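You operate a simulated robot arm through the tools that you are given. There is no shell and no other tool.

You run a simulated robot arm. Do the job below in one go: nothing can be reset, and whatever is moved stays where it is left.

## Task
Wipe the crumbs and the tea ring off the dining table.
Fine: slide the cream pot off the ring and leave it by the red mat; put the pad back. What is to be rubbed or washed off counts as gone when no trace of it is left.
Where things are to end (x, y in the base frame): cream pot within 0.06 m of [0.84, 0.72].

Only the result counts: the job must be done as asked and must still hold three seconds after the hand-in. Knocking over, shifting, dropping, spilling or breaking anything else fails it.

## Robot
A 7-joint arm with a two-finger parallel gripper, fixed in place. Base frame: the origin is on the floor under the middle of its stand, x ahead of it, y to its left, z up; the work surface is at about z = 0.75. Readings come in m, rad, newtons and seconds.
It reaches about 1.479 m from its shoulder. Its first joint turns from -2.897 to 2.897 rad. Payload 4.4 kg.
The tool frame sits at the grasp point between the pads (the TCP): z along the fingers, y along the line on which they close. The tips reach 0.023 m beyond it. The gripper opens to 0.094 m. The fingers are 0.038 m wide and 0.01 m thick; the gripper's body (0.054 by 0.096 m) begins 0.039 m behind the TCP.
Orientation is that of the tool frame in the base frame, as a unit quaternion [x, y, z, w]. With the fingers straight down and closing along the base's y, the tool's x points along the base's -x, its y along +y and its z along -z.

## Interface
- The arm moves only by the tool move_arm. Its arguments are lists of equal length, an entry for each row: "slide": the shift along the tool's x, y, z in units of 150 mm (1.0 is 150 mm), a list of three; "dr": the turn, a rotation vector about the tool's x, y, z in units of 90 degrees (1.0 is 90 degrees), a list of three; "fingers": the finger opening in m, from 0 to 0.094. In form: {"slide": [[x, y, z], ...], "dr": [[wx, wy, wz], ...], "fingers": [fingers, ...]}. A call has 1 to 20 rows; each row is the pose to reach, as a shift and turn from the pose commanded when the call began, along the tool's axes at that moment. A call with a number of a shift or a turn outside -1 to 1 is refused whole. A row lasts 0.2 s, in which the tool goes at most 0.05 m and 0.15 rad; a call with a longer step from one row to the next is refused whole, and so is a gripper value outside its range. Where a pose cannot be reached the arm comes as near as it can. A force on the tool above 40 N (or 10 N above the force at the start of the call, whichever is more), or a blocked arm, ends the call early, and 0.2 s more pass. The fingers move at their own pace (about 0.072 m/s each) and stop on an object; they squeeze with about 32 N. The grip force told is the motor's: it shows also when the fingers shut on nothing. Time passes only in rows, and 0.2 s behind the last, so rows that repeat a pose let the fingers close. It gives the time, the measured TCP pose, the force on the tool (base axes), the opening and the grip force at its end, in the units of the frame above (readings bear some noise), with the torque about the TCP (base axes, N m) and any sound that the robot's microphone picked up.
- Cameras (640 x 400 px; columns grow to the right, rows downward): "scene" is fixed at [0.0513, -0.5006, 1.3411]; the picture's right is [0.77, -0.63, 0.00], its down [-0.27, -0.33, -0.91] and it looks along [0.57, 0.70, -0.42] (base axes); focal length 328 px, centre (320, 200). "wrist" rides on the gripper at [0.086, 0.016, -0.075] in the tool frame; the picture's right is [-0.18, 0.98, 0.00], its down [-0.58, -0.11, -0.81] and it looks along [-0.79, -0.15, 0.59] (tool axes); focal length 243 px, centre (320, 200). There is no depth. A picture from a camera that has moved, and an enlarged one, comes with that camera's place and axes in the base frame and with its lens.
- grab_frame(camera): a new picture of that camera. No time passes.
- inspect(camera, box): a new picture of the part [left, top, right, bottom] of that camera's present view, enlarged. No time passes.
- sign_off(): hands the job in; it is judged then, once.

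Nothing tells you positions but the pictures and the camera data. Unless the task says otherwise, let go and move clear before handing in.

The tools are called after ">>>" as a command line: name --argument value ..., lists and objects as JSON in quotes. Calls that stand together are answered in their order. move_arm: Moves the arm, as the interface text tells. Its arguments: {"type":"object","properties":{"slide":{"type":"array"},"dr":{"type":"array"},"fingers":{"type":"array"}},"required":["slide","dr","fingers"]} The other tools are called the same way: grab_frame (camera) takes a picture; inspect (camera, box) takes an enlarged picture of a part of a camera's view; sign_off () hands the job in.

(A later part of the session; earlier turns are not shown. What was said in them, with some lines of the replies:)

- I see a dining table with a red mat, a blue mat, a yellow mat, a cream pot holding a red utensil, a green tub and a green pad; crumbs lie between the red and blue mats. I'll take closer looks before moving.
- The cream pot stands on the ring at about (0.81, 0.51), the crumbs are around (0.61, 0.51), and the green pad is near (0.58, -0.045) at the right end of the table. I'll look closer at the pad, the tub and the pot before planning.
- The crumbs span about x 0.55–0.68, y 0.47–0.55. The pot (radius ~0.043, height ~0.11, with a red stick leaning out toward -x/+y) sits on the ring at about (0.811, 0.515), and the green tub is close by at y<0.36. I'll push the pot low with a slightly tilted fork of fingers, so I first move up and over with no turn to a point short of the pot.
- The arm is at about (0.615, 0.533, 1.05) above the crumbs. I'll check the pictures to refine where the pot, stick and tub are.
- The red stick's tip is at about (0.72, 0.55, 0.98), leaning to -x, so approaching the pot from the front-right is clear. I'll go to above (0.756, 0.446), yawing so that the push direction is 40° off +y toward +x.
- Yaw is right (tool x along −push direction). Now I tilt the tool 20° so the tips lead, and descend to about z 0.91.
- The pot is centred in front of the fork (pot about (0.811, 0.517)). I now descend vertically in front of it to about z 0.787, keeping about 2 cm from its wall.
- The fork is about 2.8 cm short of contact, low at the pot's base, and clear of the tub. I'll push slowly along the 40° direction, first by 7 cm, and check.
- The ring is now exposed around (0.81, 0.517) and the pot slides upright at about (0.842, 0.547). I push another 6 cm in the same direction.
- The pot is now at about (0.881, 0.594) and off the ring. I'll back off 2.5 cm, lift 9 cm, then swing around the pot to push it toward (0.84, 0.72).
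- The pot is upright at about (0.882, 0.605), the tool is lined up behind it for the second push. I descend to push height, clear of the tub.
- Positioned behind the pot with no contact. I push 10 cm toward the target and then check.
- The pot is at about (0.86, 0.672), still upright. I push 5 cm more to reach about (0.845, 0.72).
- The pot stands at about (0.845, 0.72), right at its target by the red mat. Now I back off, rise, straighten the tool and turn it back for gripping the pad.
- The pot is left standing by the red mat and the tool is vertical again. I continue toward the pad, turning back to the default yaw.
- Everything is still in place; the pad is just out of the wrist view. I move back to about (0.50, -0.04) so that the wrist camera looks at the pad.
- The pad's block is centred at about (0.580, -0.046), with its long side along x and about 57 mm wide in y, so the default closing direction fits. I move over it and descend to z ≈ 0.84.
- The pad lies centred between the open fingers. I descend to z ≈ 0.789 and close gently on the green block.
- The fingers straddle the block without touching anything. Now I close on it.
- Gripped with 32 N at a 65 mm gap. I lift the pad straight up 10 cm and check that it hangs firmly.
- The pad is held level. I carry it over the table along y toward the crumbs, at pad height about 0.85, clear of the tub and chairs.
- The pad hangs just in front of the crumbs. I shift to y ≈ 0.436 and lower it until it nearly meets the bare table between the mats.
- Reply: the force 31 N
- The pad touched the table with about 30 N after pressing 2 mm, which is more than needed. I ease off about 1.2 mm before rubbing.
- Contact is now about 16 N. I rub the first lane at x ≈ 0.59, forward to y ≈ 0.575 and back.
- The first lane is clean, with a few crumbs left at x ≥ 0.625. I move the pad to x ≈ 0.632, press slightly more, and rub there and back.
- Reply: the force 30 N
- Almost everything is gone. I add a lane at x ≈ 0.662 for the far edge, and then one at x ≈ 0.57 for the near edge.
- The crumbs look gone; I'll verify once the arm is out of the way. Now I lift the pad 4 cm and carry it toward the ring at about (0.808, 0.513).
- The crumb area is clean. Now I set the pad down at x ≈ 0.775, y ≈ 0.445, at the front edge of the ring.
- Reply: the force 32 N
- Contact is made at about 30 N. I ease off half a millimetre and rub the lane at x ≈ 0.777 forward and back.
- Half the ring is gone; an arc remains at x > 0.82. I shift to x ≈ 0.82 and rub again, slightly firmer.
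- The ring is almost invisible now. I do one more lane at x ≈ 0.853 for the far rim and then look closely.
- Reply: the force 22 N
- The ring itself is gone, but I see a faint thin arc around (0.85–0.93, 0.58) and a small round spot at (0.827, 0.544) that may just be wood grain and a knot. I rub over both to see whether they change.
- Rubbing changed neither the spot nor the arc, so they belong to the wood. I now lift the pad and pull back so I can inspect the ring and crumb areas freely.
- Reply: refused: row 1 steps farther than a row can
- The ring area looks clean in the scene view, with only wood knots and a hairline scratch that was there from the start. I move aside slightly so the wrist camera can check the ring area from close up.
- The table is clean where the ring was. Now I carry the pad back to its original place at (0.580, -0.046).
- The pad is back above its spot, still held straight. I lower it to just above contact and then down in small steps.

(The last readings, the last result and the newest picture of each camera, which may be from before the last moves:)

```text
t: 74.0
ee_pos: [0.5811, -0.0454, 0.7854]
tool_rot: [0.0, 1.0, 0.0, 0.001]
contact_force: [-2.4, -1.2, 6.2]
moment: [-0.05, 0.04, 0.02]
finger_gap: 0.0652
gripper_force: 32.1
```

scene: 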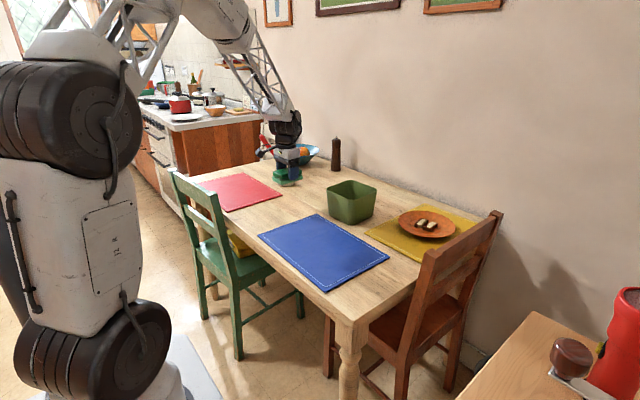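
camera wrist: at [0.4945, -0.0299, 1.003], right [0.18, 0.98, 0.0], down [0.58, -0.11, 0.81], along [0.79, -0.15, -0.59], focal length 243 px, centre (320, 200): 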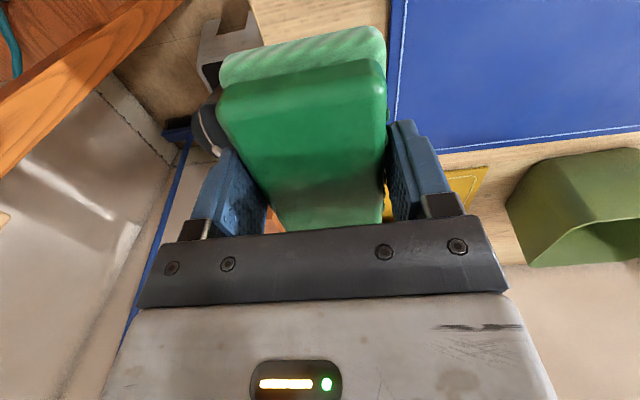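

Light contact at about 6 N: the pad rests on the table. I open the fingers and then rise straight up.

>>> move_arm --slide '[[0, 0, 0], [0, 0, 0], [0, 0, 0], [0, 0, -0.1], [0, 0, -0.3], [0, 0, -0.55], [0, 0, -0.8], [0, 0, -1.0]]' --dr '[[0, 0, 0], [0, 0, 0], [0, 0, 0], [0, 0, 0], [0, 0, 0], [0, 0, 0], [0, 0, 0], [0, 0, 0]]' --fingers '[0.075, 0.088, 0.088, 0.088, 0.088, 0.088, 0.088, 0.088]'

>>> grab_frame --camera "wrist"

>>> inspect --camera "scene" --box '[335, 255, 399, 315]'

>>> grab_frame --camera "scene"

```text
t: 75.8
ee_pos: [0.5802, -0.045, 0.9361]
tool_rot: [0.0, 1.0, 0.0, -0.001]
contact_force: [0.4, 0.3, 0.1]
moment: [-0.01, 0.01, -0.01]
finger_gap: 0.0879
gripper_force: 0.0
```

```text
taken
camera wrist: at [0.4935, -0.03, 1.0108], right [0.18, 0.98, 0.0], down [0.58, -0.11, 0.81], along [0.79, -0.15, -0.59], focal length 243 px, centre (320, 200)
```

wrist: 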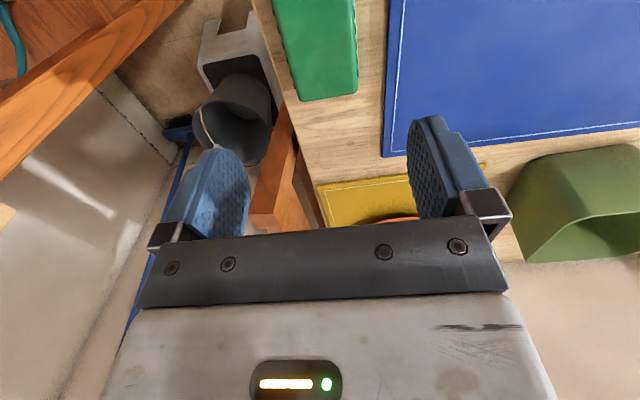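

```text
6.67 times, centred on (367, 285) of scene
camera zoom: at [0.0513, -0.5006, 1.3411], right [0.77, -0.63, 0.0], down [-0.27, -0.33, -0.91], along [0.57, 0.7, -0.42], focal length 2189 px, centre (7, -367)
```

zoom: 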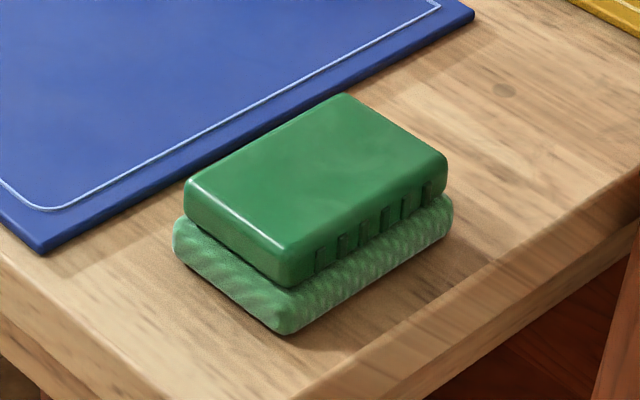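

```text
taken
```

scene: 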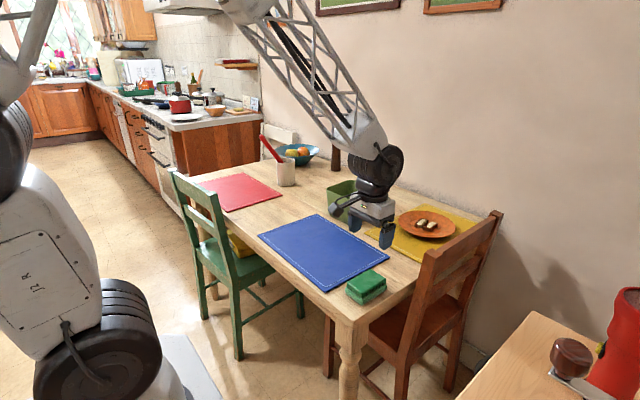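

The pad sits exactly where it was. I check the cleaned areas and the pot once more with the arm out of the way.

>>> inspect --camera "scene" --box '[270, 165, 334, 205]'

>>> inspect --camera "scene" --box '[240, 195, 304, 235]'

>>> inspect --camera "scene" --box '[180, 120, 340, 220]'

```text
10.00 times, centred on (302, 185) of scene
camera zoom: at [0.0513, -0.5006, 1.3411], right [0.77, -0.63, 0.0], down [-0.27, -0.33, -0.91], along [0.57, 0.7, -0.42], focal length 3283 px, centre (500, 350)
```

zoom: 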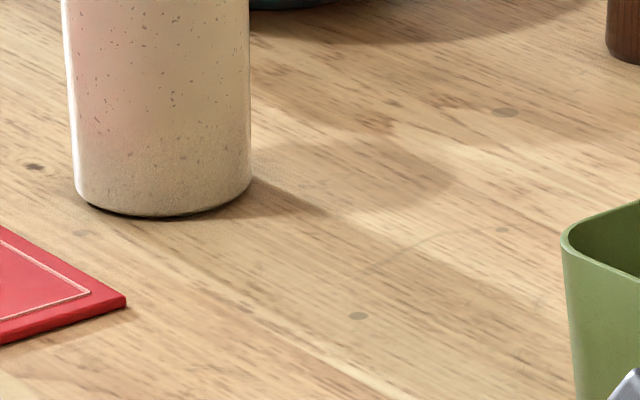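

```text
10.00 times, centred on (272, 215) of scene
camera zoom: at [0.0513, -0.5006, 1.3411], right [0.77, -0.63, 0.0], down [-0.27, -0.33, -0.91], along [0.57, 0.7, -0.42], focal length 3283 px, centre (800, 50)
```

zoom: 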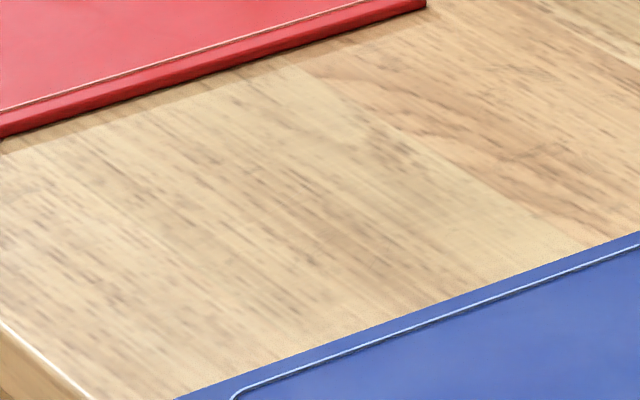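

```text
4.00 times, centred on (260, 170) of scene
camera zoom: at [0.0513, -0.5006, 1.3411], right [0.77, -0.63, 0.0], down [-0.27, -0.33, -0.91], along [0.57, 0.7, -0.42], focal length 1313 px, centre (560, 320)
```

zoom: 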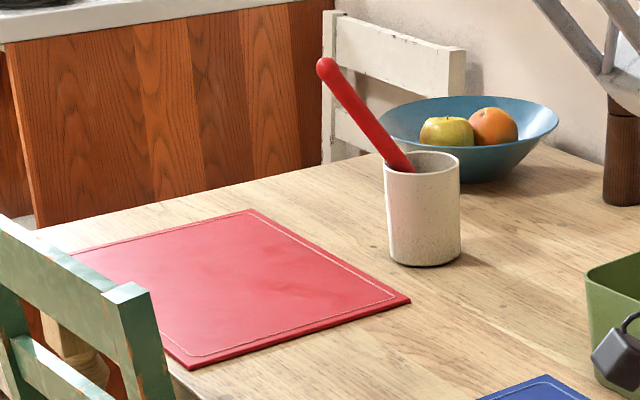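

Everything looks right from the scene camera. For certainty I fly the empty gripper back over the middle of the table for a close look at the cleaned spots.

>>> move_arm --slide '[[0.1, 0.2, -0.1], [0.2, 0.4, -0.2], [0.3, 0.6, -0.3], [0.4, 0.8, -0.4], [0.5, 1.0, -0.4]]' --dr '[[0, 0, 0], [0, 0, 0], [0, 0, 0], [0, 0, 0], [0, 0, 0]]' --fingers '[0.088, 0.088, 0.088, 0.088, 0.088]'

>>> move_arm --slide '[[0, 0.25, 0], [0, 0.5, 0], [0, 0.75, 0], [0, 1.0, 0]]' --dr '[[0, 0, 0], [0, 0, 0], [0, 0, 0], [0, 0, 0]]' --fingers '[0.088, 0.088, 0.088, 0.088]'

>>> move_arm --slide '[[0, 0.25, 0], [0, 0.5, 0], [0, 0.75, 0], [0, 1.0, 0]]' --dr '[[0, 0, 0], [0, 0, 0], [0, 0, 0], [0, 0, 0]]' --fingers '[0.088, 0.088, 0.088, 0.088]'

>>> move_arm --slide '[[0, 0.25, 0], [0, 0.5, 0], [0, 0.75, 0]]' --dr '[[0, 0, 0], [0, 0, 0], [0, 0, 0]]' --fingers '[0.088, 0.088, 0.088]'

>>> grab_frame --camera "wrist"

>>> inspect --camera "wrist" --box '[220, 40, 420, 220]'

```text
t: 77.0
ee_pos: [0.5059, 0.1029, 0.9956]
tool_rot: [0.001, 1.0, -0.001, 0.0]
contact_force: [0.0, 0.3, 0.1]
moment: [-0.02, 0.01, -0.01]
finger_gap: 0.0882
gripper_force: 0.1
```

```text
t: 78.0
ee_pos: [0.5065, 0.2554, 0.9943]
tool_rot: [0.0, 1.0, 0.0, 0.0]
contact_force: [-0.1, -0.4, -0.3]
moment: [0.0, 0.01, 0.0]
finger_gap: 0.0879
gripper_force: 0.1
```

```text
t: 79.0
ee_pos: [0.5043, 0.4038, 0.9957]
tool_rot: [0.001, 1.0, 0.0, 0.0]
contact_force: [-0.4, 0.5, 0.0]
moment: [-0.04, -0.01, 0.0]
finger_gap: 0.088
gripper_force: 0.1
```

```text
t: 79.8
ee_pos: [0.5054, 0.5154, 0.9973]
tool_rot: [0.0, 1.0, 0.0, 0.0]
contact_force: [-0.2, 0.8, 0.6]
moment: [0.0, 0.01, 0.0]
finger_gap: 0.088
gripper_force: 0.1
```

```text
taken
camera wrist: at [0.4196, 0.5314, 1.0722], right [0.18, 0.98, 0.0], down [0.58, -0.11, 0.81], along [0.79, -0.15, -0.59], focal length 243 px, centre (320, 200)
```

wrist: 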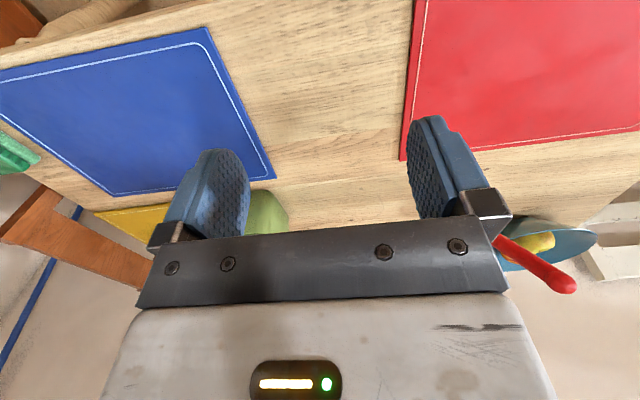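

```text
2.22 times, centred on (320, 130) of wrist
camera zoom: at [0.4196, 0.5314, 1.0722], right [0.18, 0.98, 0.0], down [0.58, -0.11, 0.81], along [0.79, -0.15, -0.59], focal length 539 px, centre (320, 356)
```

zoom: 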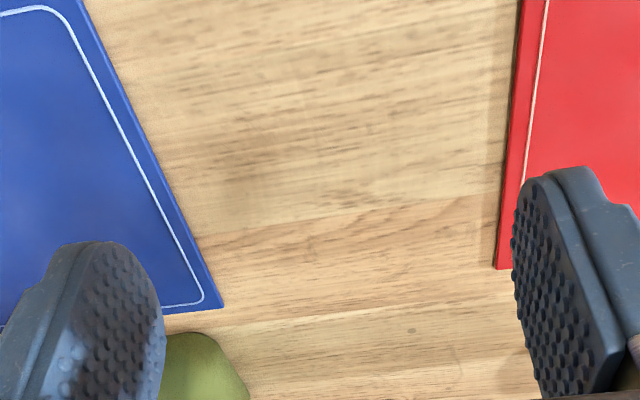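

>>> inspect --camera "wrist" --box '[260, 30, 400, 120]'

>>> inspect --camera "wrist" --box '[270, 140, 410, 230]'

>>> inspect --camera "wrist" --box '[200, 0, 420, 60]'

```text
4.44 times, centred on (330, 75) of wrist
camera zoom: at [0.4196, 0.5314, 1.0722], right [0.18, 0.98, 0.0], down [0.58, -0.11, 0.81], along [0.79, -0.15, -0.59], focal length 1078 px, centre (276, 756)
```

zoom: 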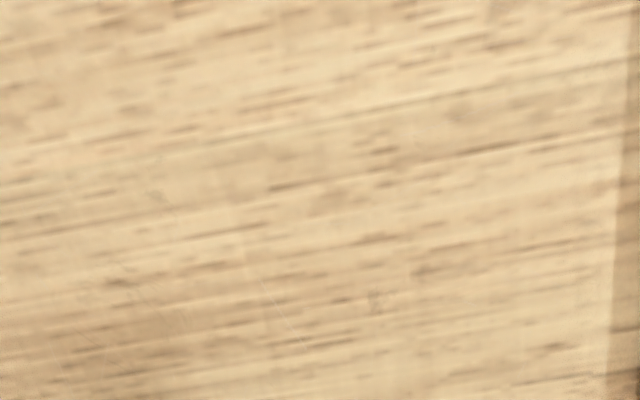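

```text
4.44 times, centred on (340, 185) of wrist
camera zoom: at [0.4196, 0.5314, 1.0722], right [0.18, 0.98, 0.0], down [0.58, -0.11, 0.81], along [0.79, -0.15, -0.59], focal length 1078 px, centre (231, 267)
```

zoom: 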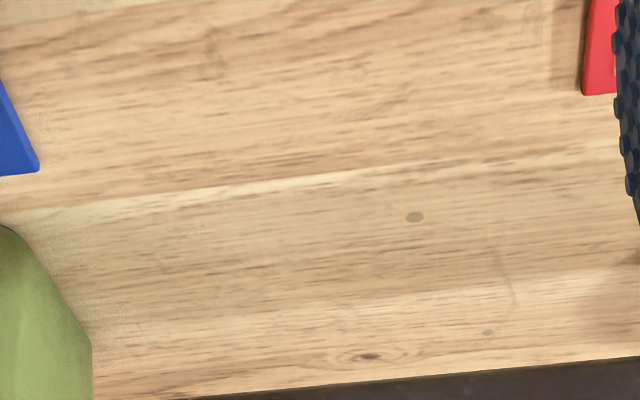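

```text
2.91 times, centred on (310, 30) of wrist
camera zoom: at [0.4196, 0.5314, 1.0722], right [0.18, 0.98, 0.0], down [0.58, -0.11, 0.81], along [0.79, -0.15, -0.59], focal length 706 px, centre (349, 694)
```

zoom: 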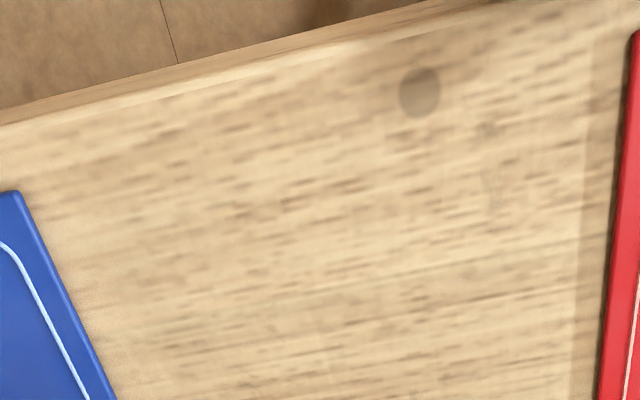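

The crumbs and the tea ring are gone, leaving only wood grain, knots and a hairline scratch that was there from the start. The pot stands at about (0.845, 0.72) by the red mat, the pad is back in place, and the arm is clear with open fingers, so I hand in.

>>> sign_off

```text
The job is handed in.
```

The crumbs and the tea ring are wiped off the table, and I handed the job in.

- **Cream pot:** I pushed it off the ring. It now stands upright at about (0.845, 0.72) by the red mat, well within the 0.06 m limit.
- **Table:** Close-up pictures afterwards show no trace of the crumbs or the ring. A few round knots and one thin scratch near the ring's old spot are still visible. Rubbing the scratch and the knot beside it changed nothing, so I take them to be part of the wood.
- **Pad:** It is back where it was, to within a few millimetres.
- **Everything else:** I saw nothing else moved or knocked over. The gripper was open and clear of the table when I handed in.
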